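You operate a simulated robot arm through the tools that you are given. There is no shell and no other tool. Be economical: measure what you need, move in short steps, check, and stop when the job is done.

Carry out the task below with a simulated robot arm. There is one attempt and no reset: what you move stays moved.

TASK
Set the pale pine frame on the pinner and pin two opposite corners.
Fine: half a turn of the blue knob between the pins; both flush; swing the arm clear; leave the white knob and the other frame.

It is judged by the outcome, as a careful person would: the job done as asked, and still so three seconds after it is handed in. It fails if anything else is knocked over, pushed out of place, dropped, spilled or broken.

THE ROBOT
A 7-joint arm with a two-finger parallel gripper, fixed in place. Base frame: the origin is at the foot of the arm, x ahead of it, y to its left, z up; the work surface is at about z = 0. Lengths are in cm, angles in rad, forces in N, time in s.
With the tool pointing down near the work surface it reaches from about 24 to 62 cm from the base axis. Its first joint turns from -1.152 to 1.152 rad. Payload 2.6 kg.
Tool frame: the origin (TCP) lies between the finger pads and is the grasp point; the fingertips stand 3 cm ahead of it; z points along the fingers, y is the line along which they close. The gripper opens to 9.4 cm. The fingers are 2.8 cm wide and 1 cm thick; the gripper's body (5 by 9.6 cm) begins 5.5 cm behind the TCP.
Orientation is that of the tool frame in the base frame, as [roll, pitch, yaw] about the fixed x, y, z axes, in that order (R = Rz(yaw) Ry(pitch) Rx(roll)). With the fingers straight down and closing along the base's y, the tool's x points along the base's -x, its y along +y and its z along -z.

THE INTERFACE
- The arm moves only by the tool nudge_tool. Its argument "series" is a list that holds one entry, the list of rows, each a list of 7 numbers: the shift along the tool's x, y, z in units of 400 mm (1.0 is 400 mm), then the turn, a rotation vector about the tool's x, y, z in units of 180 degrees (1.0 is 180 degrees), then the finger opening in cm, from 0 to 9.4. In form: [[[x, y, z, wx, wy, wz, claw], ...]]. A call has 1 to 10 rows; each row is the pose to reach, as a shift and turn from the pose commanded when the call began, along the tool's axes at that moment. A call with a number of a shift or a turn outside -1 to 1 is refused whole. A row lasts 0.2 s, in which the tool goes at most 5 cm and 0.15 rad; a call with a longer step from one row to the next is refused whole, and so is a gripper value outside its range. A pose out of reach is approached as far as the arm can. The call stops where the force on the tool passes 40 N (or 10 N more than at its start, if that is more) or the arm is blocked; 0.2 s more then pass. The fingers move at their own pace (about 7.2 cm/s each) and stop on an object; they squeeze with about 25 N. The grip force told is the motor's: it shows also when the fingers shut on nothing. Time passes only in rows, and 0.2 s behind the last, so rows that repeat a pose let the fingers close. It gives the time, the measured TCP pose, the force on the tool (base axes), the opening and the grip force at its end, in the units of the frame above (readings bear some noise), and new pictures: "show" is both (left out), scene, wrist or none.
- Cameras (640 x 400 px; columns grow to the right, rows downward): "scene" is fixed at [3.92, 43.25, 56.33]; the picture's right is [-0.75, -0.66, 0.00], its down [-0.38, 0.43, -0.82] and it looks along [0.54, -0.61, -0.58] (base axes); focal length 339 px, centre (320, 200). "wrist" rides on the gripper at [-3.7, 0, -5.8] in the tool frame; the picture's right is [0.00, -1.00, 0.00], its down [0.97, 0.00, -0.24] and it looks along [0.24, 0.00, 0.97] (tool axes); focal length 218 px, centre (320, 200).
- locate(camera, pixels): for up to 12 pixels [column, row] of the newest picture of that camera ("zoom" is the newest enlarged one), the place [x, y, z] in the base frame of the surface seen there, good to about 0.2 cm. No time passes.
- enlarge(camera, box): a new picture of the part [left, top, right, bottom] of that camera's present view, enlarged. No time passes.
- sign_off(): hands the job in; it is judged then, once.

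Work in short steps. Measure before you move; look again where a grasp or a placing could have gone wrong, and mend it. You have 80 turns and 120 pictures in all, those below and enlarged ones among them. Open the gripper and draw the arm clear of the work before you hand the job in, unless the task says otherwise; then end with one line.

The tools are called after "Request:" as a command line: name --argument value ..., lists and objects as JSON in quotes. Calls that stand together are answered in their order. nudge_tool: Moves the arm, as the interface text tells. Its arguments: {"type":"object","properties":{"series":{"type":"array","items":{"type":"array","items":{"type":"array","items":{"type":"number"}}}},"show":{"type":"string","enum":["both","scene","wrist","none"]}},"required":["series"]} The other tools are called the same way: locate (camera, pixels) gives the place of the surface under pixels of a picture; enlarge (camera, box) takes an enlarged picture of a part of a camera's view; sign_off () hands the job in.

At the start:

```text
clock: 0.0
tool_pos: [33.95, 1.46, 36.61]
tool_rot: [3.141, -0.001, -3.141]
ft_force: [0.6, 0.3, 0.5]
finger_gap: 9.39
grasp_force: 0.1
```

scene: 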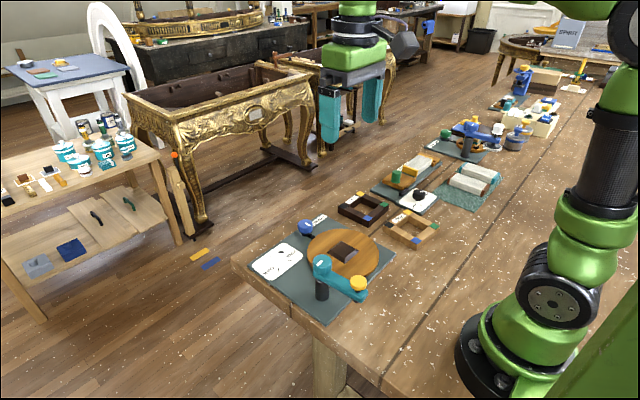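
wrist: 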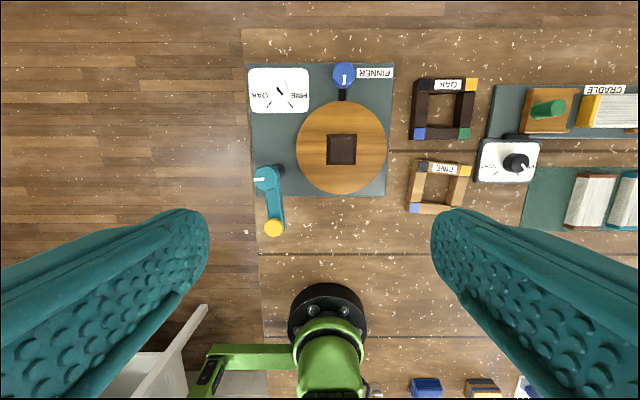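

I start by looking closely at the pinner (around 320,260 scene) and the frames.

Request:
enlarge --camera "wrist" --box '[240, 50, 400, 150]'

Request:
enlarge --camera "wrist" --box '[240, 140, 400, 240]'

Request:
enlarge --camera "wrist" --box '[390, 60, 630, 230]'

Request:
enlarge --camera "scene" --box '[230, 180, 450, 330]'

```text
4.00 times, centred on (320, 100) of wrist
```

zoom: 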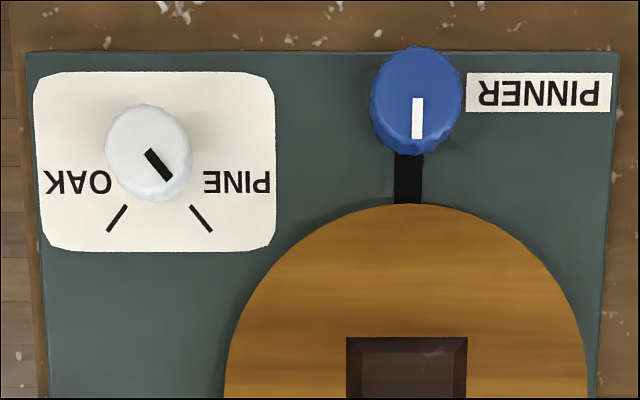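

```text
4.00 times, centred on (320, 190) of wrist
```

zoom: 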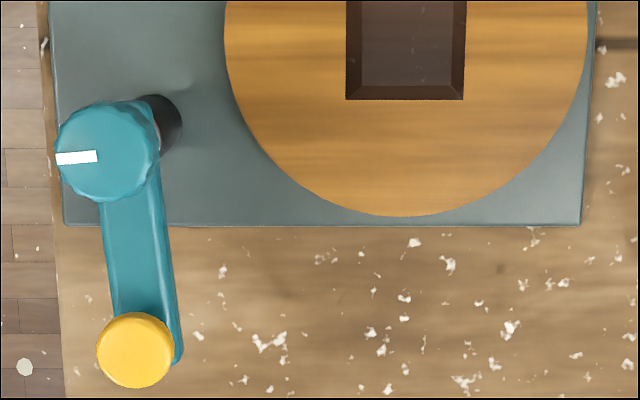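

```text
2.35 times, centred on (510, 145) of wrist
```

zoom: 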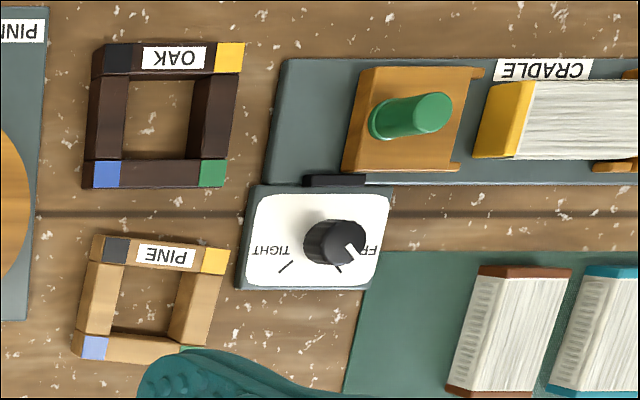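

```text
2.67 times, centred on (340, 255) of scene
```

zoom: 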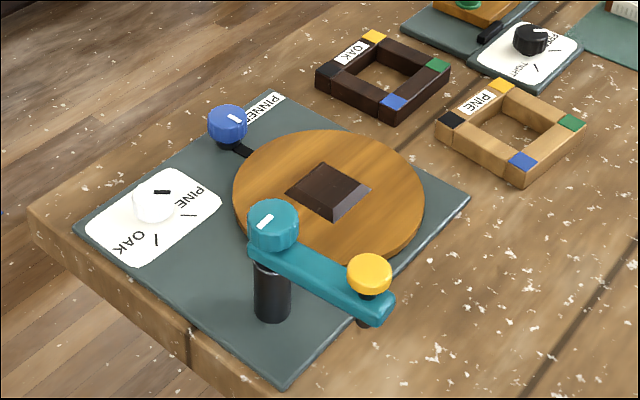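

Request:
locate --camera "wrist" --pixels '[[328, 135], [355, 135], [328, 163], [355, 163], [341, 149], [302, 149], [381, 149], [344, 75], [266, 177], [274, 229], [281, 86], [272, 205]]'

Request:
locate --camera "wrist" --pixels '[[432, 165], [466, 171], [425, 208], [455, 209], [415, 188], [461, 189], [439, 187], [418, 165], [433, 83], [471, 84], [419, 134], [463, 133]]'

Request:
enlarge --camera "scene" --box '[290, 230, 390, 310]'

Request:
enlarge --camera "scene" --box '[370, 195, 450, 255]'

```text
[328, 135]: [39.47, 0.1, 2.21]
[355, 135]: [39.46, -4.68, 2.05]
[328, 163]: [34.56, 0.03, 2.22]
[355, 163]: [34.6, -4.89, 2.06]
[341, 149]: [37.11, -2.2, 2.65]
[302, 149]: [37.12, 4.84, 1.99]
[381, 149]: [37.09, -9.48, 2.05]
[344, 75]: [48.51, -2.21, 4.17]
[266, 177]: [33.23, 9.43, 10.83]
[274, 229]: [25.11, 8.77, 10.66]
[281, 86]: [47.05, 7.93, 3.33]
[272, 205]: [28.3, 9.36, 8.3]
```

```text
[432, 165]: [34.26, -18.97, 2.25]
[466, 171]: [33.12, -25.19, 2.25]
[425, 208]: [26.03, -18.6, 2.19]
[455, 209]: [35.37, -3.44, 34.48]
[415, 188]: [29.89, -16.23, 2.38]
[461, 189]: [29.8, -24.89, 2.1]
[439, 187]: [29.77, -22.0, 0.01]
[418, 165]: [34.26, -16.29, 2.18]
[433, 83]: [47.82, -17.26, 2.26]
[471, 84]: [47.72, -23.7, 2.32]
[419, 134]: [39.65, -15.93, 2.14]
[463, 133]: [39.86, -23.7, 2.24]
```

```text
5.00 times, centred on (340, 270) of scene
```

zoom: 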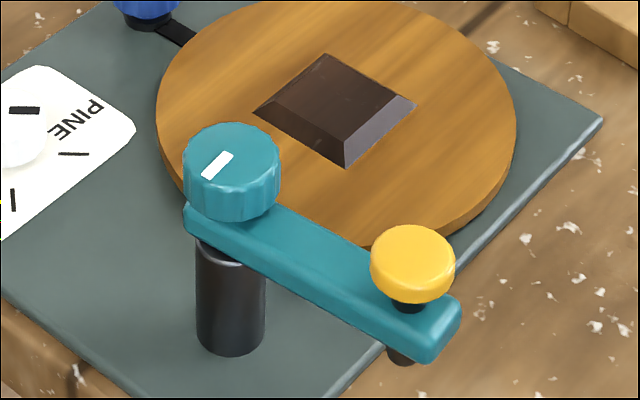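

```text
6.67 times, centred on (410, 225) of scene
```

zoom: 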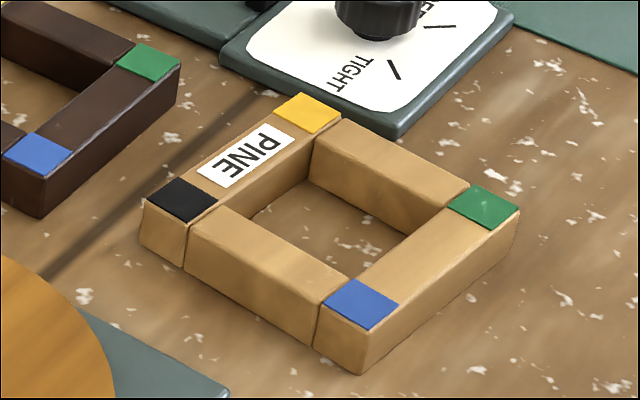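

The pinner's boss is centred near (37.1,-2.3), and the pine frame is near (30,-20.5), slightly rotated. I move above the pine frame to measure it from closer.

Request:
nudge_tool --series '[[[0.014, -0.078, 0.057, 0, 0, 0, 9.4], [0.028, -0.157, 0.114, 0, 0, 0, 9.4], [0.042, -0.235, 0.171, 0, 0, 0, 9.4], [0.056, -0.314, 0.229, 0, 0, 0, 9.4], [0.07, -0.392, 0.286, 0, 0, 0, 9.4], [0.085, -0.471, 0.343, 0, 0, 0, 9.4], [0.099, -0.549, 0.4, 0, 0, 0, 9.4], [0.099, -0.549, 0.4, 0, 0, 0, 9.4]]]' --show "wrist"

```text
clock: 1.8
tool_pos: [29.96, -20.48, 20.52]
tool_rot: [3.141, 0.0, -3.141]
ft_force: [0.5, 0.8, 0.5]
finger_gap: 9.43
grasp_force: 0.0
```

wrist: 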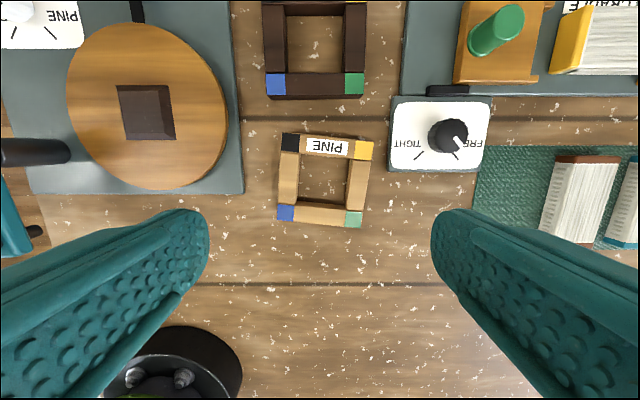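

Request:
enlarge --camera "wrist" --box '[246, 120, 406, 240]'

Request:
enlarge --camera "wrist" --box '[60, 10, 240, 200]'

Request:
locate --camera "wrist" --pixels '[[119, 87], [168, 84], [174, 138], [125, 139], [127, 92], [163, 91], [165, 131], [130, 132], [291, 142], [364, 151], [354, 218], [286, 212]]'

```text
3.33 times, centred on (326, 180) of wrist
```

zoom: 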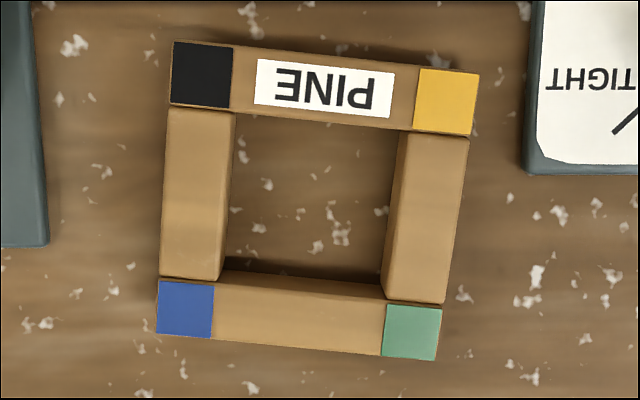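

```text
2.11 times, centred on (150, 105) of wrist
```

zoom: 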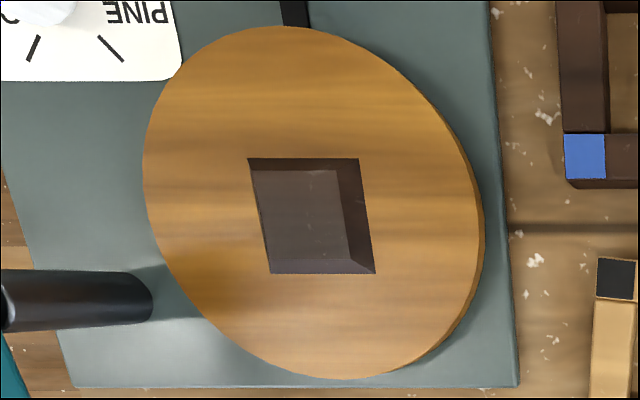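

```text
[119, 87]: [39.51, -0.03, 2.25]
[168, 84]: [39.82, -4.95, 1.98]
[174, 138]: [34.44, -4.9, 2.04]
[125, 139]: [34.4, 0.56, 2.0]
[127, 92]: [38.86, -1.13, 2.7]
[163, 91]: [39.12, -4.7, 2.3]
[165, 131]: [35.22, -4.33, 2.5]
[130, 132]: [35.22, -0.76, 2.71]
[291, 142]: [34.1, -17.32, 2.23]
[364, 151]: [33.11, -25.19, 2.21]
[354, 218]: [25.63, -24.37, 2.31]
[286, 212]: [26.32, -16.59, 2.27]
```

Patch centres: black (34.1,-17.3), yellow (33.1,-25.2), green (25.6,-24.4), blue (26.3,-16.6). That puts the frame centre at (29.8,-20.9), yaw about -0.10. I'll hold the black–blue bar, so I go above it at (30.2,-16.95) and turn -0.10.

Request:
nudge_tool --series '[[[-0.002, 0.03, 0.1, 0, 0, 0.011, 5], [-0.004, 0.06, 0.2, 0, 0, 0.022, 5], [-0.006, 0.088, 0.29, 0, 0, 0.0328, 5], [-0.006, 0.088, 0.34, 0, 0, 0.0328, 5], [-0.006, 0.088, 0.34, 0, 0, 0.0328, 5]]]' --show "both"

```text
clock: 3.0
tool_pos: [30.2, -17.09, 6.95]
tool_rot: [3.141, 0.001, 3.039]
ft_force: [-0.1, -0.3, -0.1]
finger_gap: 4.98
grasp_force: 0.1
```

scene: 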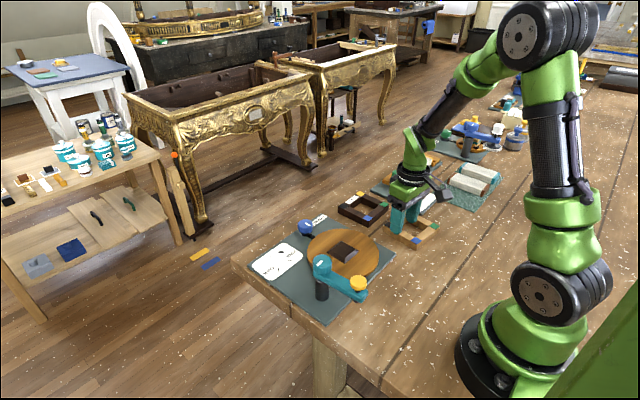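
wrist: 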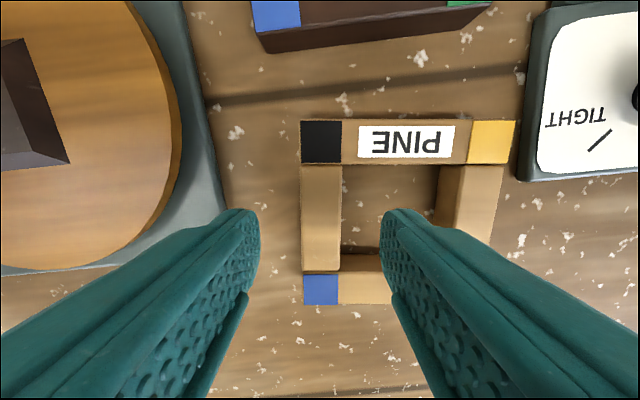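

The bar sits centred between the fingers (col 320) and the yaw matches. I descend until the fingertips are at about z=1 and close.

Request:
nudge_tool --series '[[[0, 0, 0.04, 0, 0, 0, 5], [0, 0, 0.074, 0, 0, 0, 5], [0, 0, 0.074, 0, 0, 0, 1], [0, 0, 0.074, 0, 0, 0, 1], [0, 0, 0.074, 0, 0, 0, 1]]]' --show "wrist"

```text
clock: 4.2
tool_pos: [30.28, -16.86, 4.04]
tool_rot: [-3.142, 0.0, 3.038]
ft_force: [0.3, -0.7, -0.3]
finger_gap: 2.05
grasp_force: 25.2
```

wrist: 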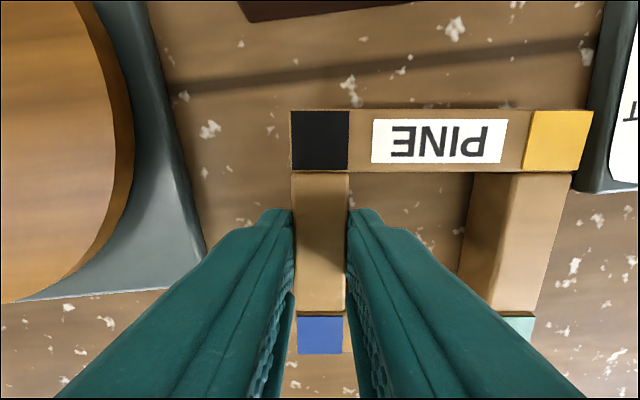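

Gripped at 2.05 cm. I lift 6 cm and check that the frame stays level.

Request:
nudge_tool --series '[[[0, 0, -0.03, 0, 0, 0, 1], [0, 0, -0.09, 0, 0, 0, 1], [0, 0, -0.15, 0, 0, 0, 1], [0, 0, -0.15, 0, 0, 0, 1]]]' --show "both"

```text
clock: 5.2
tool_pos: [30.14, -16.85, 10.0]
tool_rot: [3.141, 0.0, 3.04]
ft_force: [0.4, 0.0, -1.8]
finger_gap: 2.02
grasp_force: 25.5
```

scene: 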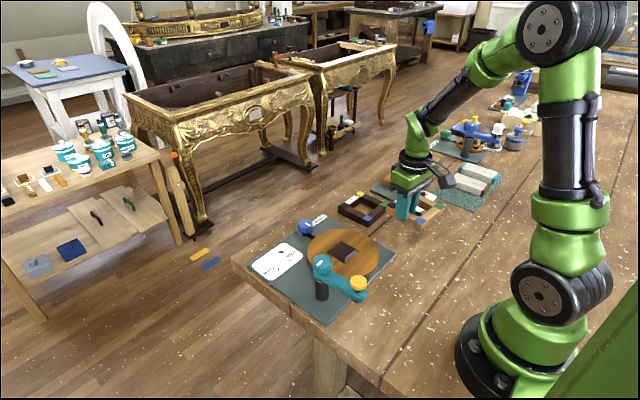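
wrist: 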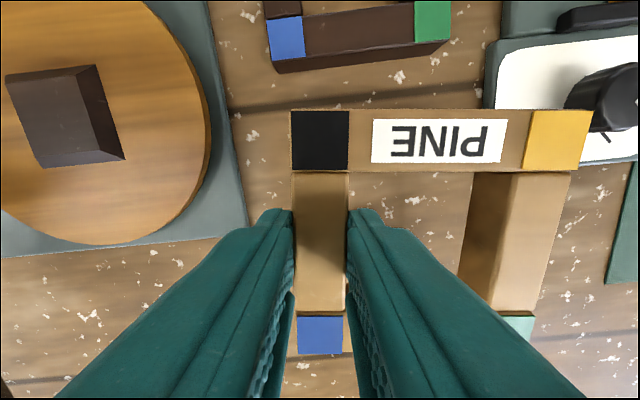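

The frame is held level. I measure where its patches sit relative to the tool.

Request:
locate --camera "wrist" --pixels '[[320, 140], [556, 140], [320, 334], [294, 114], [588, 114], [346, 168], [522, 168], [300, 351], [350, 200], [530, 114], [472, 176], [294, 168]]'

```text
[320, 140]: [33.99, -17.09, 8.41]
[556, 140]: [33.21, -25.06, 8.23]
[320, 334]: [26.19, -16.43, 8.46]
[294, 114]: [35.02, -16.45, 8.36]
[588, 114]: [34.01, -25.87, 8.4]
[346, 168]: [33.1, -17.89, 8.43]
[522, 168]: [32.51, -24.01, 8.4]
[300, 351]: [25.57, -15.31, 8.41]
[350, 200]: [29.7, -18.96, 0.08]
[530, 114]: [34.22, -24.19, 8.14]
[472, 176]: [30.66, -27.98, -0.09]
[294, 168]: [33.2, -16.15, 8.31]
```

The frame centre is at tool-aligned offset (-0.1,-3.9). I carry it to hover over the boss (TCP about (37.2,1.6)), squaring the yaw.

Request:
nudge_tool --series '[[[-0.0215, 0.08, 0, 0, 0, -0.005, 1], [-0.043, 0.16, 0, 0, 0, -0.011, 1], [-0.0644, 0.24, 0, 0, 0, -0.016, 1], [-0.086, 0.32, 0, 0, 0, -0.022, 1], [-0.107, 0.4, 0, 0, 0, -0.027, 1], [-0.1288, 0.4775, 0, 0, 0, -0.0323, 1], [-0.1288, 0.4775, 0, 0, 0, -0.0323, 1], [-0.1288, 0.4775, 0, 0, 0, -0.0323, 1]]]' --show "both"

```text
clock: 7.0
tool_pos: [37.48, 1.57, 9.92]
tool_rot: [-3.141, -0.001, 3.138]
ft_force: [-0.3, 0.3, -0.7]
finger_gap: 2.08
grasp_force: 24.2
```

scene: 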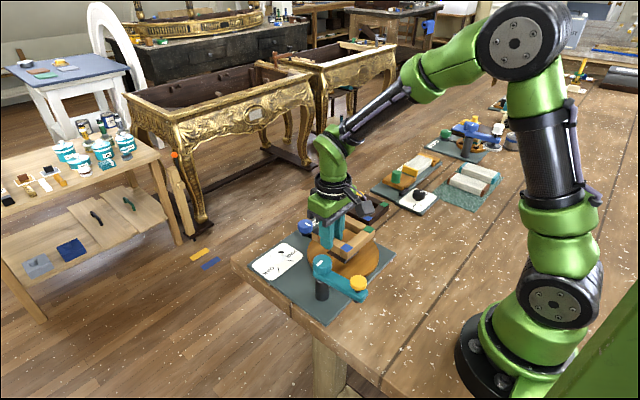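
wrist: 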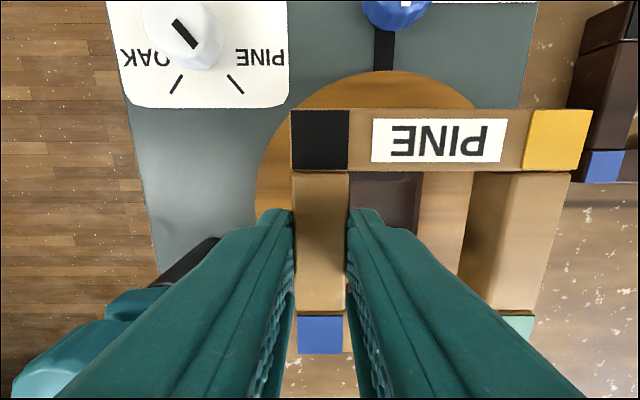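

Request:
locate --camera "wrist" --pixels '[[320, 140], [556, 140], [320, 334], [350, 200], [412, 180], [408, 178], [419, 180], [418, 230], [350, 176], [383, 200]]'

Request:
enlarge --camera "wrist" --box '[240, 100, 600, 360]'

Request:
enlarge --camera "scene" --box '[270, 200, 400, 310]'

```text
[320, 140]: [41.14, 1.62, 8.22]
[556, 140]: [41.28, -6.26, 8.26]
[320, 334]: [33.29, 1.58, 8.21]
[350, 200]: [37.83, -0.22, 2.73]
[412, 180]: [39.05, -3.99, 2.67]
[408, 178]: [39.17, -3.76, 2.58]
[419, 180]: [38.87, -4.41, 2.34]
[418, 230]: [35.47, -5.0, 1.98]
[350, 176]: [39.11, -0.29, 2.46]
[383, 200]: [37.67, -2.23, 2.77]
```

```text
1.54 times, centred on (420, 230) of wrist
```

zoom: 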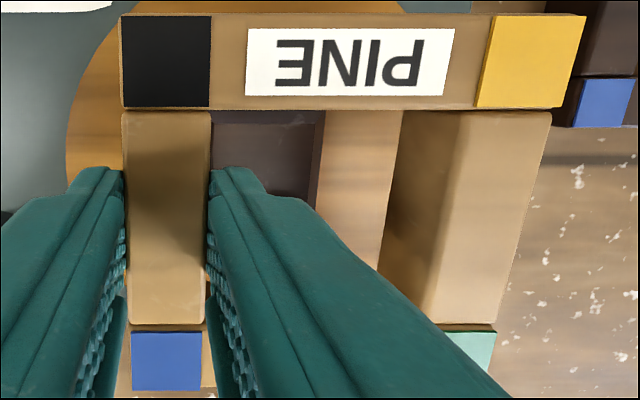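

```text
3.64 times, centred on (335, 255) of scene
```

zoom: 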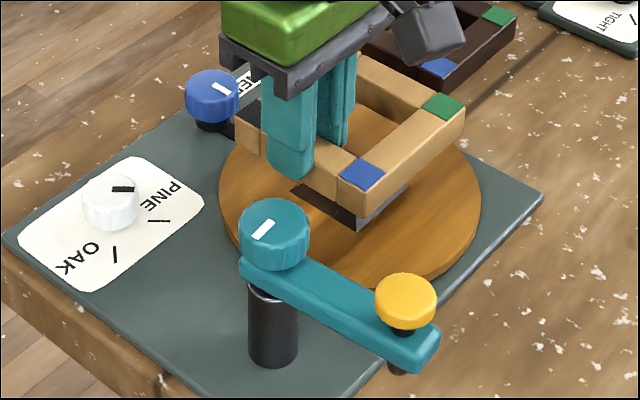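

The frame centre is (37.28,-2.34) against the boss at about (37.08,-2.3), and the yaw is square. I shift 0.15 cm and lower slowly.

Request:
nudge_tool --series '[[[0.004, 0, 0.03, 0, 0, 0, 1], [0.004, 0, 0.06, 0, 0, 0, 1], [0.004, 0, 0.08, 0, 0, 0, 1], [0.004, 0, 0.09, 0, 0, 0, 1], [0.004, 0, 0.096, 0, 0, 0, 1], [0.004, 0, 0.096, 0, 0, 0, 1]]]' --show "both"

Request:
enlarge --camera "scene" --box '[270, 200, 400, 310]'

```text
clock: 8.4
tool_pos: [37.18, 1.58, 6.22]
tool_rot: [3.141, 0.001, 3.141]
ft_force: [-0.5, 0.2, -0.6]
finger_gap: 2.04
grasp_force: 24.4
```

scene: 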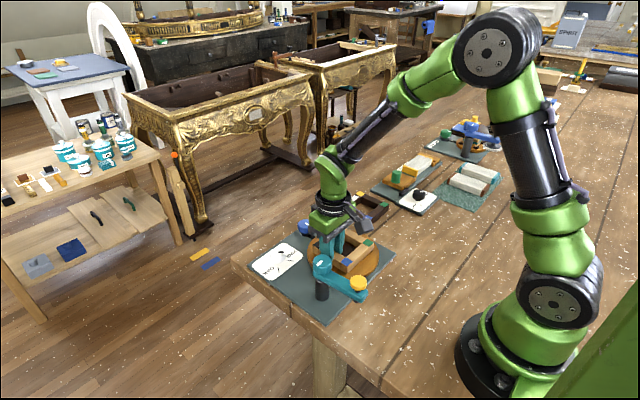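
wrist: 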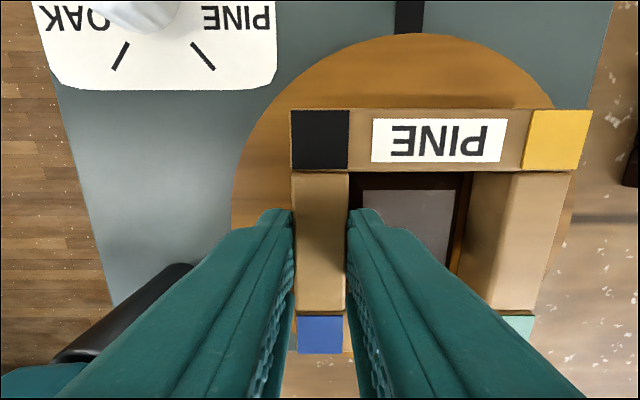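

```text
3.64 times, centred on (335, 255) of scene
```

zoom: 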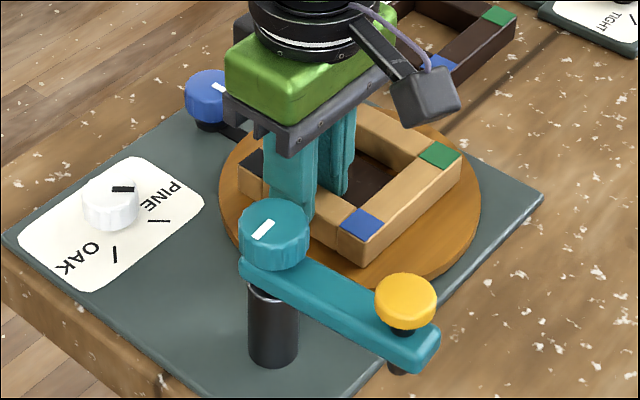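

The frame surrounds the boss with about 0.2 cm left to drop. I lower it a touch more, then open gently and rise.

Request:
nudge_tool --series '[[[0, 0, 0.004, 0, 0, 0, 1], [0, 0, 0.006, 0, 0, 0, 1], [0, 0, 0.006, 0, 0, 0, 1], [0, 0, 0.006, 0, 0, 0, 3.6], [0, 0, 0.006, 0, 0, 0, 3.6], [0, 0, -0.1, 0, 0, 0, 3.6], [0, 0, -0.2, 0, 0, 0, 3.6], [0, 0, -0.3, 0, 0, 0, 3.6], [0, 0, -0.3, 0, 0, 0, 3.6]]]' --show "both"

Request:
enlarge --camera "scene" --box '[270, 200, 400, 310]'

Request:
enlarge --camera "wrist" --box '[220, 80, 460, 230]'

```text
clock: 10.4
tool_pos: [37.35, 1.64, 18.3]
tool_rot: [3.141, 0.001, 3.139]
ft_force: [0.0, 0.4, -0.1]
finger_gap: 3.62
grasp_force: 0.1
```

scene: 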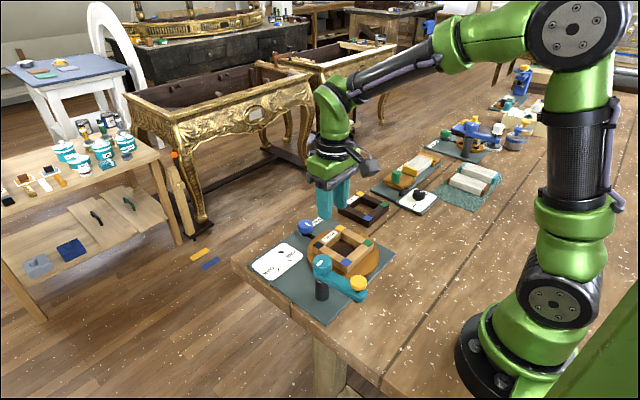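
wrist: 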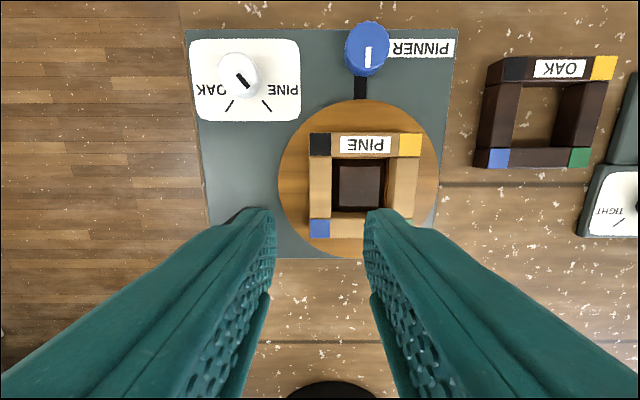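

```text
3.64 times, centred on (335, 255) of scene
```

zoom: 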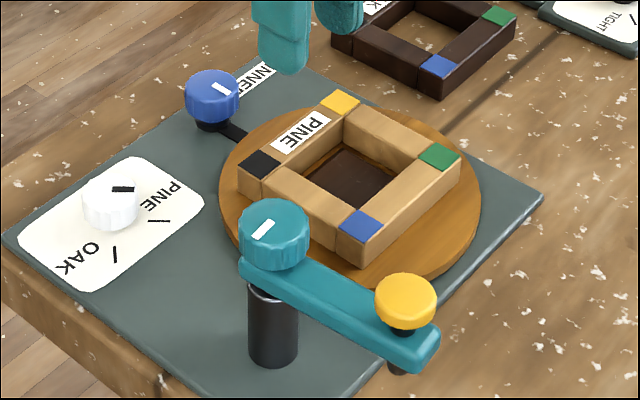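

```text
2.67 times, centred on (340, 155) of wrist
```

zoom: 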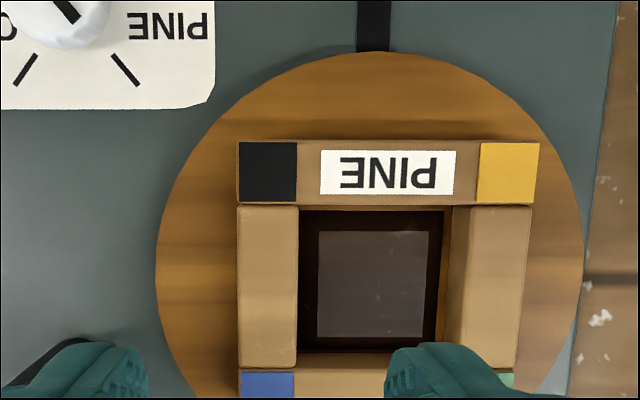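

The frame is seated over the boss. Next I measure the post, teal knob and yellow knob from the scene view.

Request:
locate --camera "scene" --pixels '[[322, 261], [314, 262], [330, 262], [322, 256], [322, 269], [358, 283], [350, 282], [366, 282], [358, 278], [358, 287], [322, 295], [369, 247]]'

Request:
locate --camera "wrist" --pixels '[[320, 145], [410, 145], [320, 228], [360, 187], [333, 164], [384, 163], [368, 48], [368, 57]]'

Request:
enlarge --camera "scene" --box '[295, 235, 395, 305]'

```text
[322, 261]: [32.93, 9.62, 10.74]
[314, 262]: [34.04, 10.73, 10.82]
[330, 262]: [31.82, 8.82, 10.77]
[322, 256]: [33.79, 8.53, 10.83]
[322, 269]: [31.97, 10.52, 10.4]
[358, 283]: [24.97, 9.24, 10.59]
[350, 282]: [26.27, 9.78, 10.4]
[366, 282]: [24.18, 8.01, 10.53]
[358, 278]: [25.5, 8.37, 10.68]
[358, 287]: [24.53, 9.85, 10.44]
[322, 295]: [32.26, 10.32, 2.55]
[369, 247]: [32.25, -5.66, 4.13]
```

```text
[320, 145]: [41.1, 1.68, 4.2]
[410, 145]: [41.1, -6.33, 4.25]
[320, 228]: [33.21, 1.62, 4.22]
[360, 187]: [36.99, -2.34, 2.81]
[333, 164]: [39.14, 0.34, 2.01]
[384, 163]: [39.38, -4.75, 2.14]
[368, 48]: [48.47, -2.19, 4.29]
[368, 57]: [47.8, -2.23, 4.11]
```

```text
5.71 times, centred on (345, 270) of scene
```

zoom: 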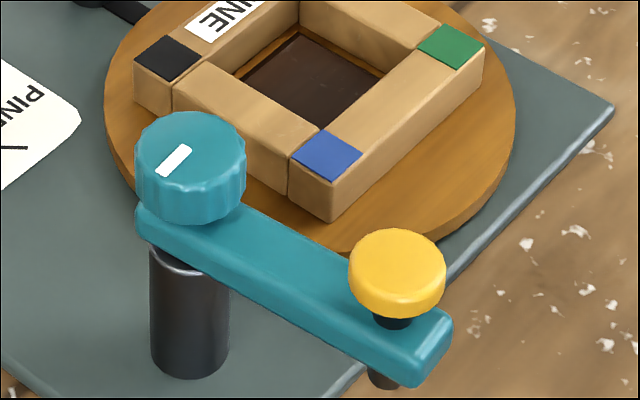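

The post axis is about (33.0,9.55), the yellow knob (25.0,9.1), and the blue corner (33.2,1.6), 7.95 cm from the post. So a swing of about +88° should put the yellow over the blue corner. I go above the teal knob, pre-turned -45°.

Request:
nudge_tool --series '[[[0.018, 0.033, 0.0, 0, 0, 0.042, 5], [0.036, 0.066, 0.0, 0, 0, 0.084, 5], [0.054, 0.1, 0.0, 0, 0, 0.126, 5], [0.072, 0.132, 0.0, 0, 0, 0.168, 5], [0.09, 0.165, 0.02, 0, 0, 0.21, 5], [0.1075, 0.198, 0.04, 0, 0, 0.25, 5], [0.1075, 0.198, 0.0575, 0, 0, 0.25, 5], [0.1075, 0.198, 0.0575, 0, 0, 0.25, 5]]]' --show "both"

```text
clock: 12.2
tool_pos: [32.93, 9.52, 15.93]
tool_rot: [-3.141, 0.001, 2.354]
ft_force: [-0.2, 0.8, 0.3]
finger_gap: 5.0
grasp_force: 0.0
```

scene: 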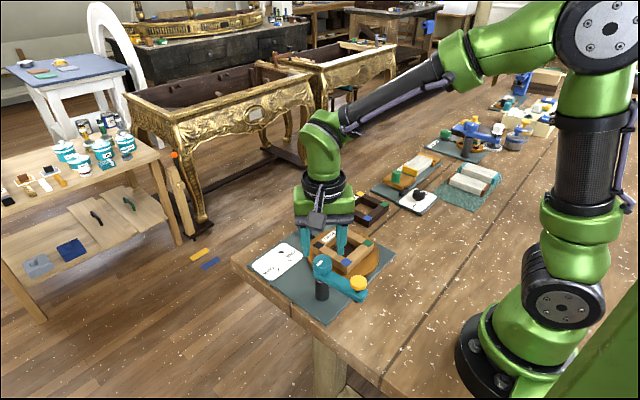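
wrist: 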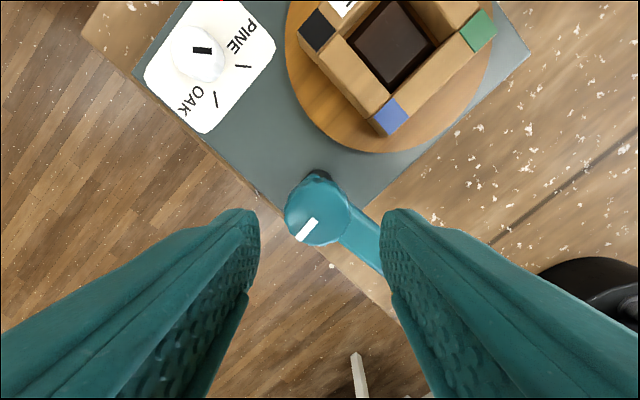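

Request:
locate --camera "wrist" --pixels '[[365, 240], [372, 225], [350, 233], [318, 212], [286, 212], [348, 205], [318, 181], [318, 245]]'

Request:
enlarge --camera "scene" --box '[295, 235, 375, 295]'

```text
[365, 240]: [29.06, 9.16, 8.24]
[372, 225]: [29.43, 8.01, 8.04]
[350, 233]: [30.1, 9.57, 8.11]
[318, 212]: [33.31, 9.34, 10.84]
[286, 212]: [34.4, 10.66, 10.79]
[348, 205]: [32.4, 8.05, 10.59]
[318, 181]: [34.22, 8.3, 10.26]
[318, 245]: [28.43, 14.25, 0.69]
```

```text
6.67 times, centred on (335, 265) of scene
```

zoom: 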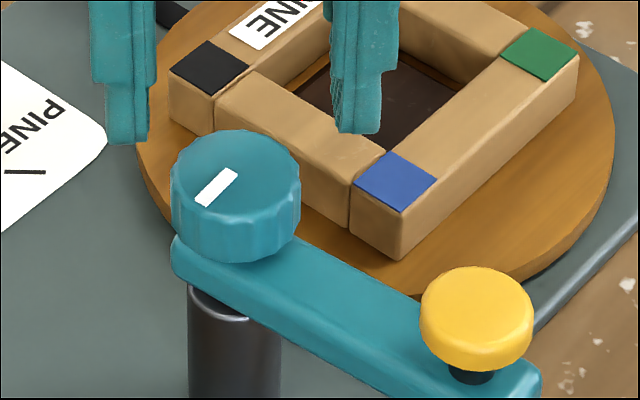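

The arm's top is at z=8.2 and the knob's top at 10.8. I lower the fingertips to z≈9.0 and close on the knob.

Request:
nudge_tool --series '[[[0, 0, 0.05, 0, 0, 0, 5], [0, 0, 0.098, 0, 0, 0, 5], [0, 0, 0.098, 0, 0, 0, 2], [0, 0, 0.098, 0, 0, 0, 2], [0, 0, 0.098, 0, 0, 0, 2]]]' --show "wrist"

```text
clock: 13.4
tool_pos: [33.0, 9.52, 12.03]
tool_rot: [3.139, 0.001, 2.356]
ft_force: [9.6, 10.8, -8.1]
finger_gap: 3.51
grasp_force: 44.8
```

wrist: 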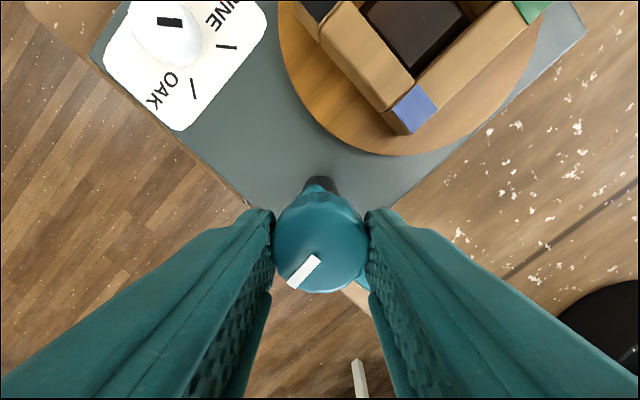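

The grip is firm with a slight side load, so I shift 0.12 cm to relieve it and test a small turn (+24°).

Request:
nudge_tool --series '[[[0, 0.003, 0, 0, 0, 0, 2], [0, 0.003, 0, 0, 0, -0.045, 2], [0, 0.003, 0, 0, 0, -0.09, 2], [0, 0.003, 0, 0, 0, -0.135, 2]]]' --show "both"

```text
clock: 14.4
tool_pos: [32.98, 9.46, 11.93]
tool_rot: [3.141, -0.001, 2.78]
ft_force: [-0.4, -0.5, 5.1]
finger_gap: 3.53
grasp_force: 44.6
```

scene: 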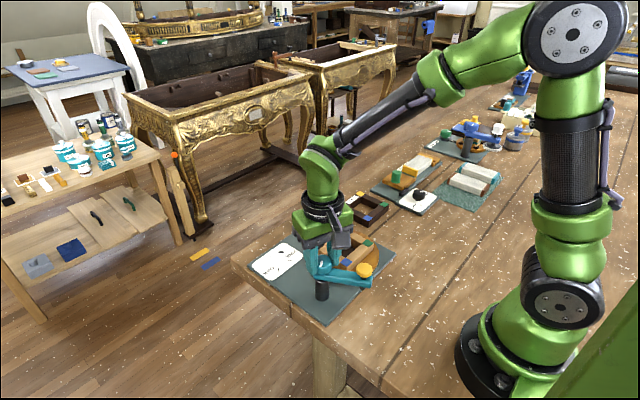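
wrist: 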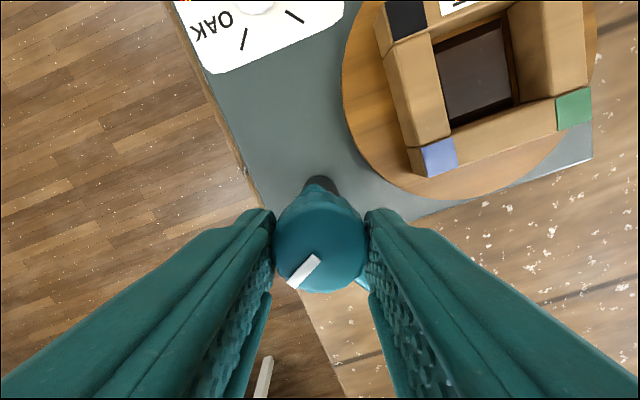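

The arm follows the knob 1:1. I continue by another 0.30 units (54°), then check.

Request:
nudge_tool --series '[[[0, 0, 0, 0, 0, -0.045, 2], [0, 0, 0, 0, 0, -0.09, 2], [0, 0, 0, 0, 0, -0.135, 2], [0, 0, 0, 0, 0, -0.18, 2], [0, 0, 0, 0, 0, -0.225, 2], [0, 0, 0, 0, 0, -0.27, 2], [0, 0, 0, 0, 0, -0.3, 2], [0, 0, 0, 0, 0, -0.3, 2]]]' --show "both"

Request:
enlarge --camera "scene" --box '[280, 220, 400, 310]'

```text
clock: 16.2
tool_pos: [33.11, 9.44, 12.06]
tool_rot: [-3.139, -0.001, -2.56]
ft_force: [-4.3, -23.7, 23.1]
finger_gap: 3.47
grasp_force: 44.4
```

scene: 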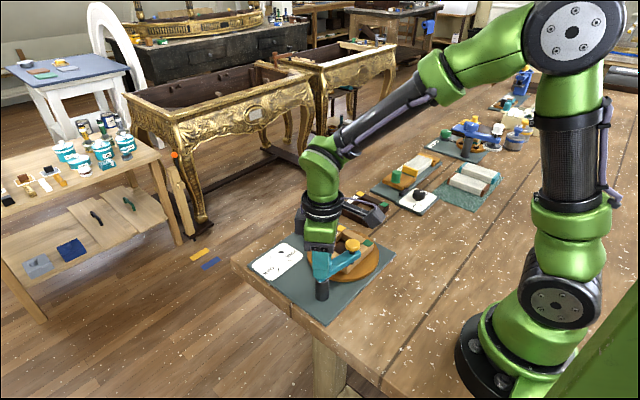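
wrist: 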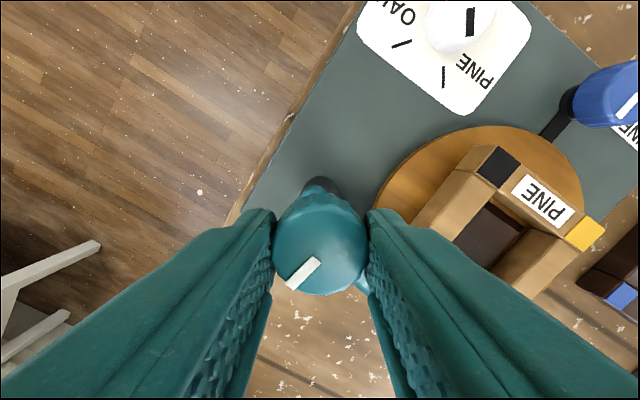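

```text
4.44 times, centred on (340, 265) of scene
```

zoom: 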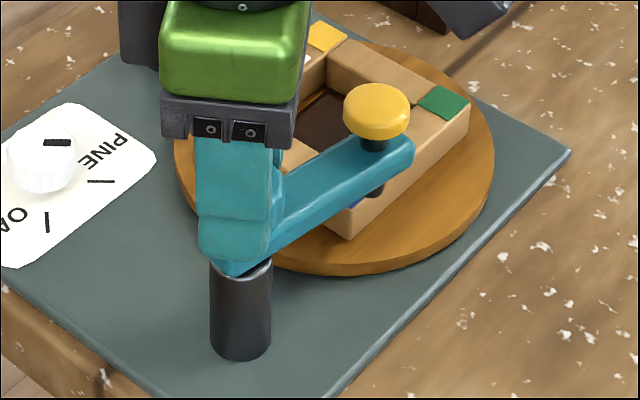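

Request:
locate --camera "zoom" --pixels '[[376, 108], [346, 110], [408, 108], [376, 86], [376, 126], [384, 195], [408, 150]]'

```text
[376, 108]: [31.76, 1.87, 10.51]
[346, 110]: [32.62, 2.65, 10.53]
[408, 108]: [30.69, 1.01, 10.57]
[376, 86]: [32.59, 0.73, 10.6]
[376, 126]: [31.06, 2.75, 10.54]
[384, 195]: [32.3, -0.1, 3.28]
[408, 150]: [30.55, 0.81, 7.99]
```

The yellow is at about (31.7,1.8), arm angle about 260°, and the blue corner needs about 271°. I turn another 11°.

Request:
nudge_tool --series '[[[0, 0, 0, 0, 0, -0.03, 2], [0, 0, 0, 0, 0, -0.061, 2], [0, 0, 0, 0, 0, -0.061, 2]]]' --show "scene"

Request:
enlarge --camera "scene" --box '[280, 220, 400, 310]'

```text
clock: 17.0
tool_pos: [32.96, 9.55, 11.98]
tool_rot: [-3.14, 0.002, -2.37]
ft_force: [5.9, -20.5, 8.1]
finger_gap: 3.46
grasp_force: 45.4
```

scene: 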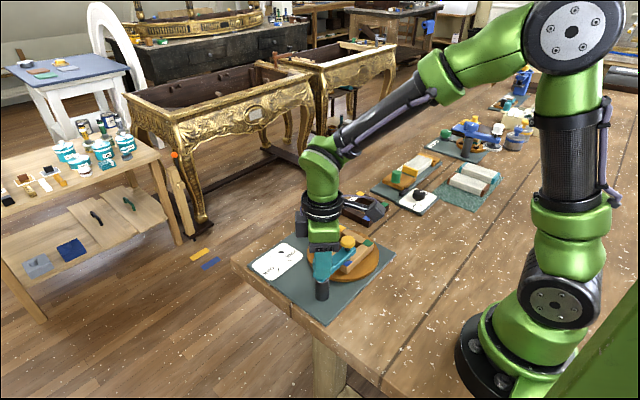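

```text
4.44 times, centred on (340, 265) of scene
```

zoom: 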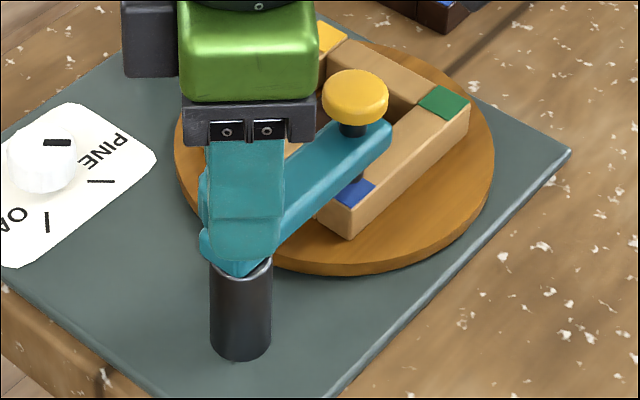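

Request:
locate --camera "zoom" --pixels '[[356, 91], [325, 93], [387, 92], [356, 71], [356, 111], [352, 190], [340, 195]]'

```text
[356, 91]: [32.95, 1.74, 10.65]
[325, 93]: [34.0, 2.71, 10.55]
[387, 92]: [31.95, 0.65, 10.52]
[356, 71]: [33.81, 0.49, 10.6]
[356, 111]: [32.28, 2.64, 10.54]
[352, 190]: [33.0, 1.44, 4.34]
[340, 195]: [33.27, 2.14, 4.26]
```

The yellow is at (33.0,1.65) and the corner at (33.2,1.6). A final +1.3° trim, then I release and rise.

Request:
nudge_tool --series '[[[0, 0, 0, 0, 0, -0.008, 2], [0, 0, 0, 0, 0, -0.008, 2], [0, 0, 0, 0, 0, -0.008, 5], [0, 0, 0, 0, 0, -0.008, 5], [0, 0, -0.1, 0, 0, -0.008, 5], [0, 0, -0.2, 0, 0, -0.008, 5], [0, 0, -0.2, 0, 0, -0.008, 5]]]' --show "both"

```text
clock: 18.6
tool_pos: [32.86, 9.52, 20.05]
tool_rot: [-3.141, -0.001, -2.346]
ft_force: [0.6, 0.5, -0.3]
finger_gap: 5.03
grasp_force: 0.1
```

scene: 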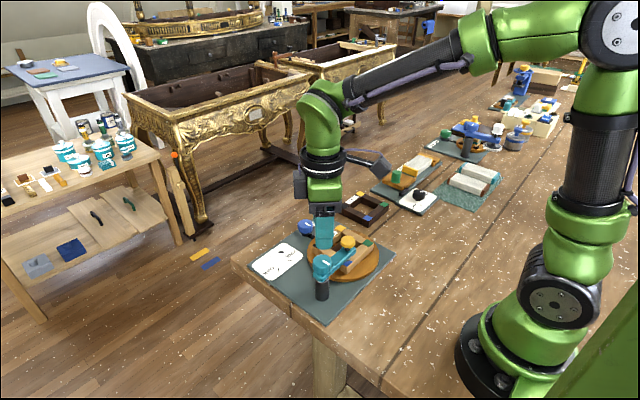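
wrist: 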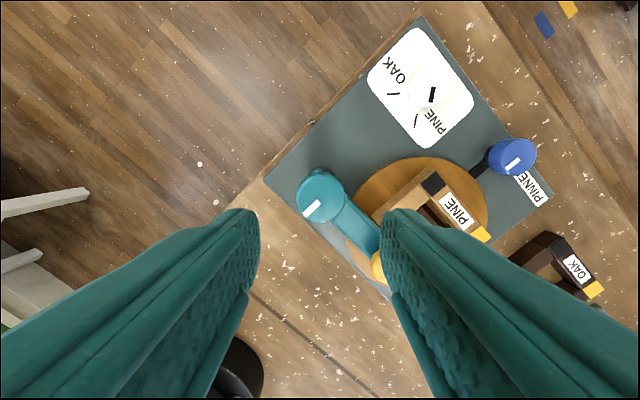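

The arm is over the blue corner. I move above the yellow knob, squaring the tool and closing the fingers.

Request:
nudge_tool --series '[[[0.023, -0.024, 0, 0, 0, 0.043, 0], [0.046, -0.048, 0, 0, 0, 0.086, 0], [0.069, -0.071, 0, 0, 0, 0.129, 0], [0.092, -0.095, 0, 0, 0, 0.172, 0], [0.115, -0.118, 0.03, 0, 0, 0.215, 0], [0.138, -0.142, 0.08, 0, 0, 0.253, 0], [0.138, -0.142, 0.1, 0, 0, 0.253, 0], [0.138, -0.142, 0.1, 0, 0, 0.253, 0]]]' --show "both"

Request:
enlarge --camera "scene" --box '[280, 220, 400, 310]'

```text
clock: 20.4
tool_pos: [33.25, 1.63, 16.03]
tool_rot: [-3.141, -0.001, 3.141]
ft_force: [-0.5, -0.6, 0.8]
finger_gap: 0.01
grasp_force: 24.1
```

scene: 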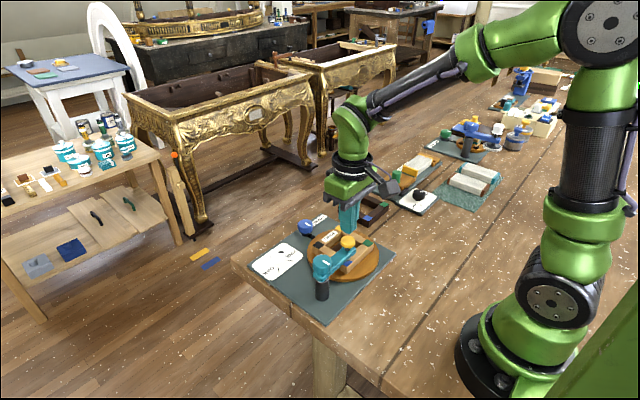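
wrist: 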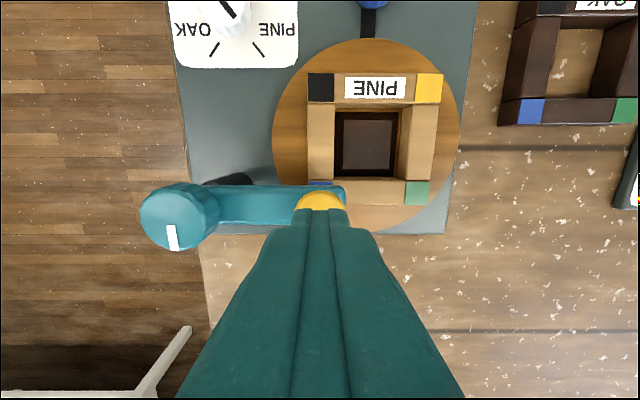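

```text
4.44 times, centred on (340, 265) of scene
```

zoom: 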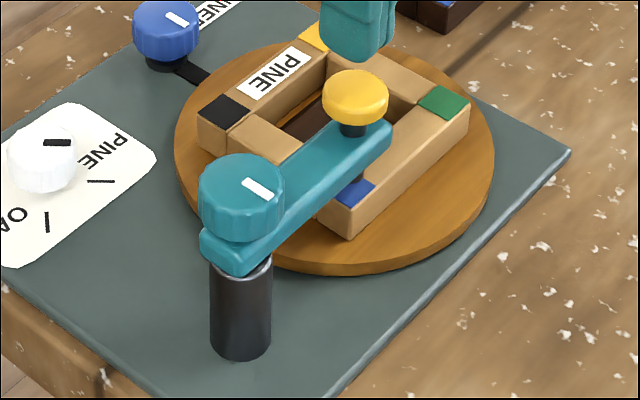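

The tool is directly above the yellow knob. I press down slowly in small steps and let the force limit guard the motion.

Request:
nudge_tool --series '[[[0, 0, 0.03, 0, 0, 0, 0], [0, 0, 0.055, 0, 0, 0, 0], [0, 0, 0.062, 0, 0, 0, 0], [0, 0, 0.069, 0, 0, 0, 0], [0, 0, 0.075, 0, 0, 0, 0], [0, 0, 0.081, 0, 0, 0, 0], [0, 0, 0.087, 0, 0, 0, 0]]]' --show "scene"

Request:
enlarge --camera "scene" --box '[280, 220, 400, 310]'

```text
clock: 22.0
tool_pos: [33.26, 1.62, 12.64]
tool_rot: [3.141, 0.004, -3.141]
ft_force: [-12.1, -3.9, 35.4]
finger_gap: 0.0
grasp_force: 25.0
```

scene: 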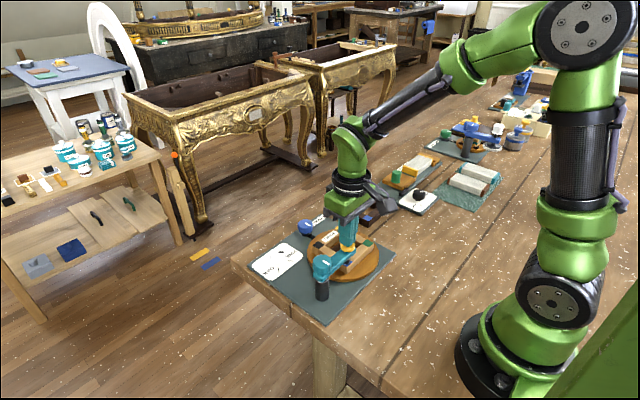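

```text
4.44 times, centred on (340, 265) of scene
```

zoom: 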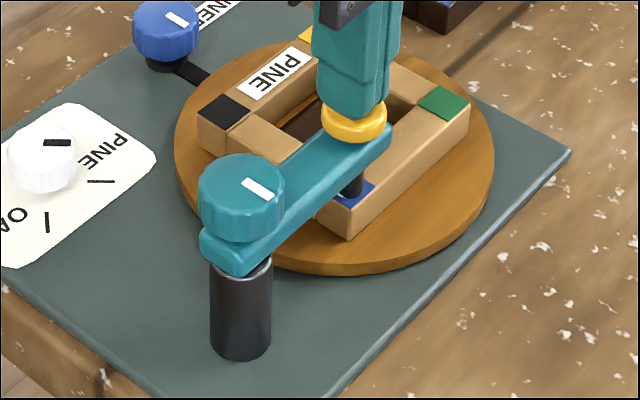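

The yellow is depressed about 1 cm at 35 N and nearly on the arm. I press a little further to see whether it has bottomed.

Request:
nudge_tool --series '[[[0, 0, 0.003, 0, 0, 0, 0], [0, 0, 0.006, 0, 0, 0, 0], [0, 0, 0.009, 0, 0, 0, 0]]]' --show "scene"

Request:
enlarge --camera "scene" --box '[310, 220, 390, 280]'

```text
clock: 22.3
tool_pos: [33.25, 1.69, 12.64]
tool_rot: [3.141, 0.004, 3.139]
ft_force: [-5.5, -2.0, 16.1]
finger_gap: 0.0
grasp_force: 25.3
stopped in row 1: the force on the tool passed its limit (the readings are from after the stop); the commanded pose is now the measured one
```

scene: 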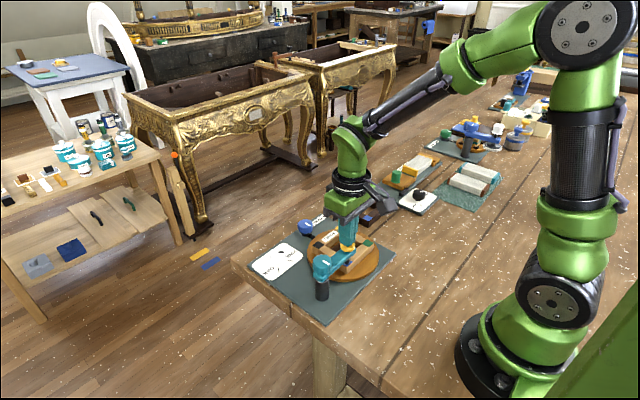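

```text
6.67 times, centred on (350, 250) of scene
```

zoom: 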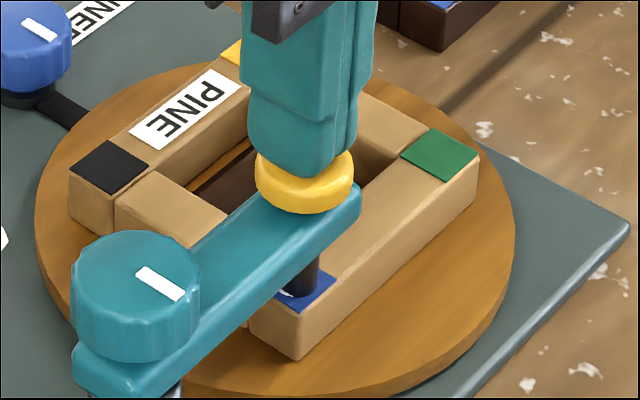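

It is at its hard stop: no travel with added force, cap down on the arm and plunger on the blue patch. I raise and inspect.

Request:
nudge_tool --series '[[[0, 0, -0.03, 0, 0, 0, 0], [0, 0, -0.12, 0, 0, 0, 0], [0.0, 0.0, -0.22, 0, 0, 0, 0], [0, 0, -0.22, 0, 0, 0, 0]]]' --show "both"

Request:
enlarge --camera "scene" --box '[310, 220, 390, 280]'

```text
clock: 23.3
tool_pos: [33.22, 1.62, 21.39]
tool_rot: [3.142, 0.003, 3.14]
ft_force: [-0.2, -0.5, -0.2]
finger_gap: 0.0
grasp_force: 25.4
```

scene: 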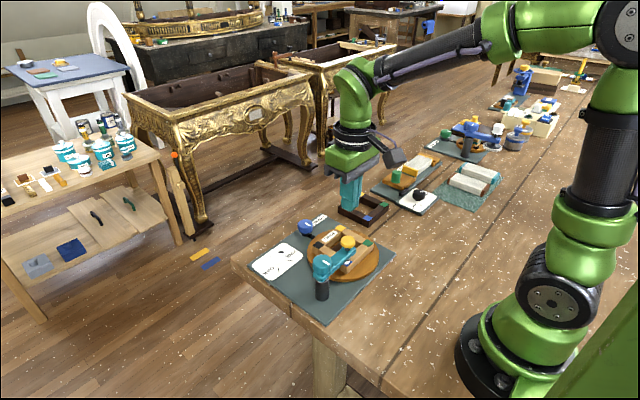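
wrist: 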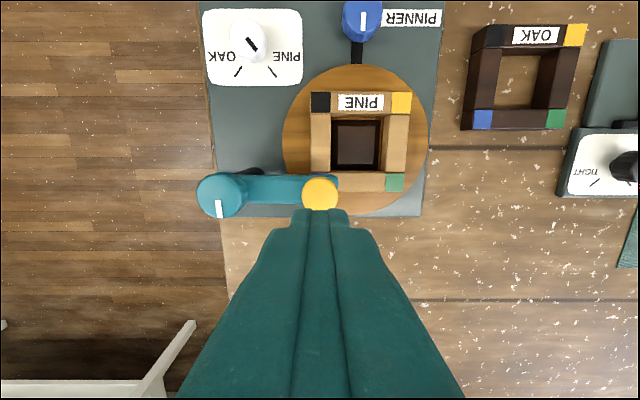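

```text
6.67 times, centred on (350, 250) of scene
```

zoom: 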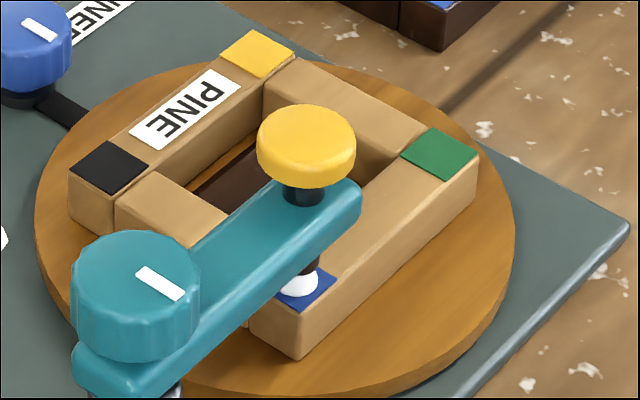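

A white pin head now shows at the blue corner. I zoom in to judge whether it is flush.

Request:
enlarge --camera "scene" --box '[335, 245, 361, 265]'

```text
16.00 times, centred on (348, 255) of scene
```

zoom: 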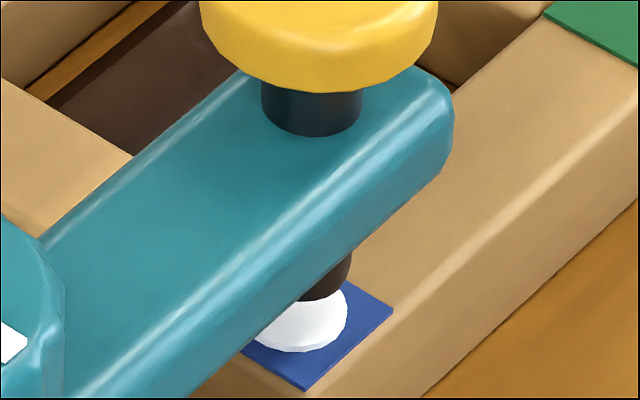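

Request:
locate --camera "zoom" --pixels '[[320, 315], [300, 335], [335, 325], [300, 345], [280, 335], [320, 345], [350, 330], [300, 365]]'

```text
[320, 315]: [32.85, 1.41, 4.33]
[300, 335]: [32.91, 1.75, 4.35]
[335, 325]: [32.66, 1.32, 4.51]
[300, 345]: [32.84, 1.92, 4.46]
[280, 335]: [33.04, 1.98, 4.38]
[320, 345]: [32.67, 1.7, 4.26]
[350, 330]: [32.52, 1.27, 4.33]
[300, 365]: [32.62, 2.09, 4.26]
```

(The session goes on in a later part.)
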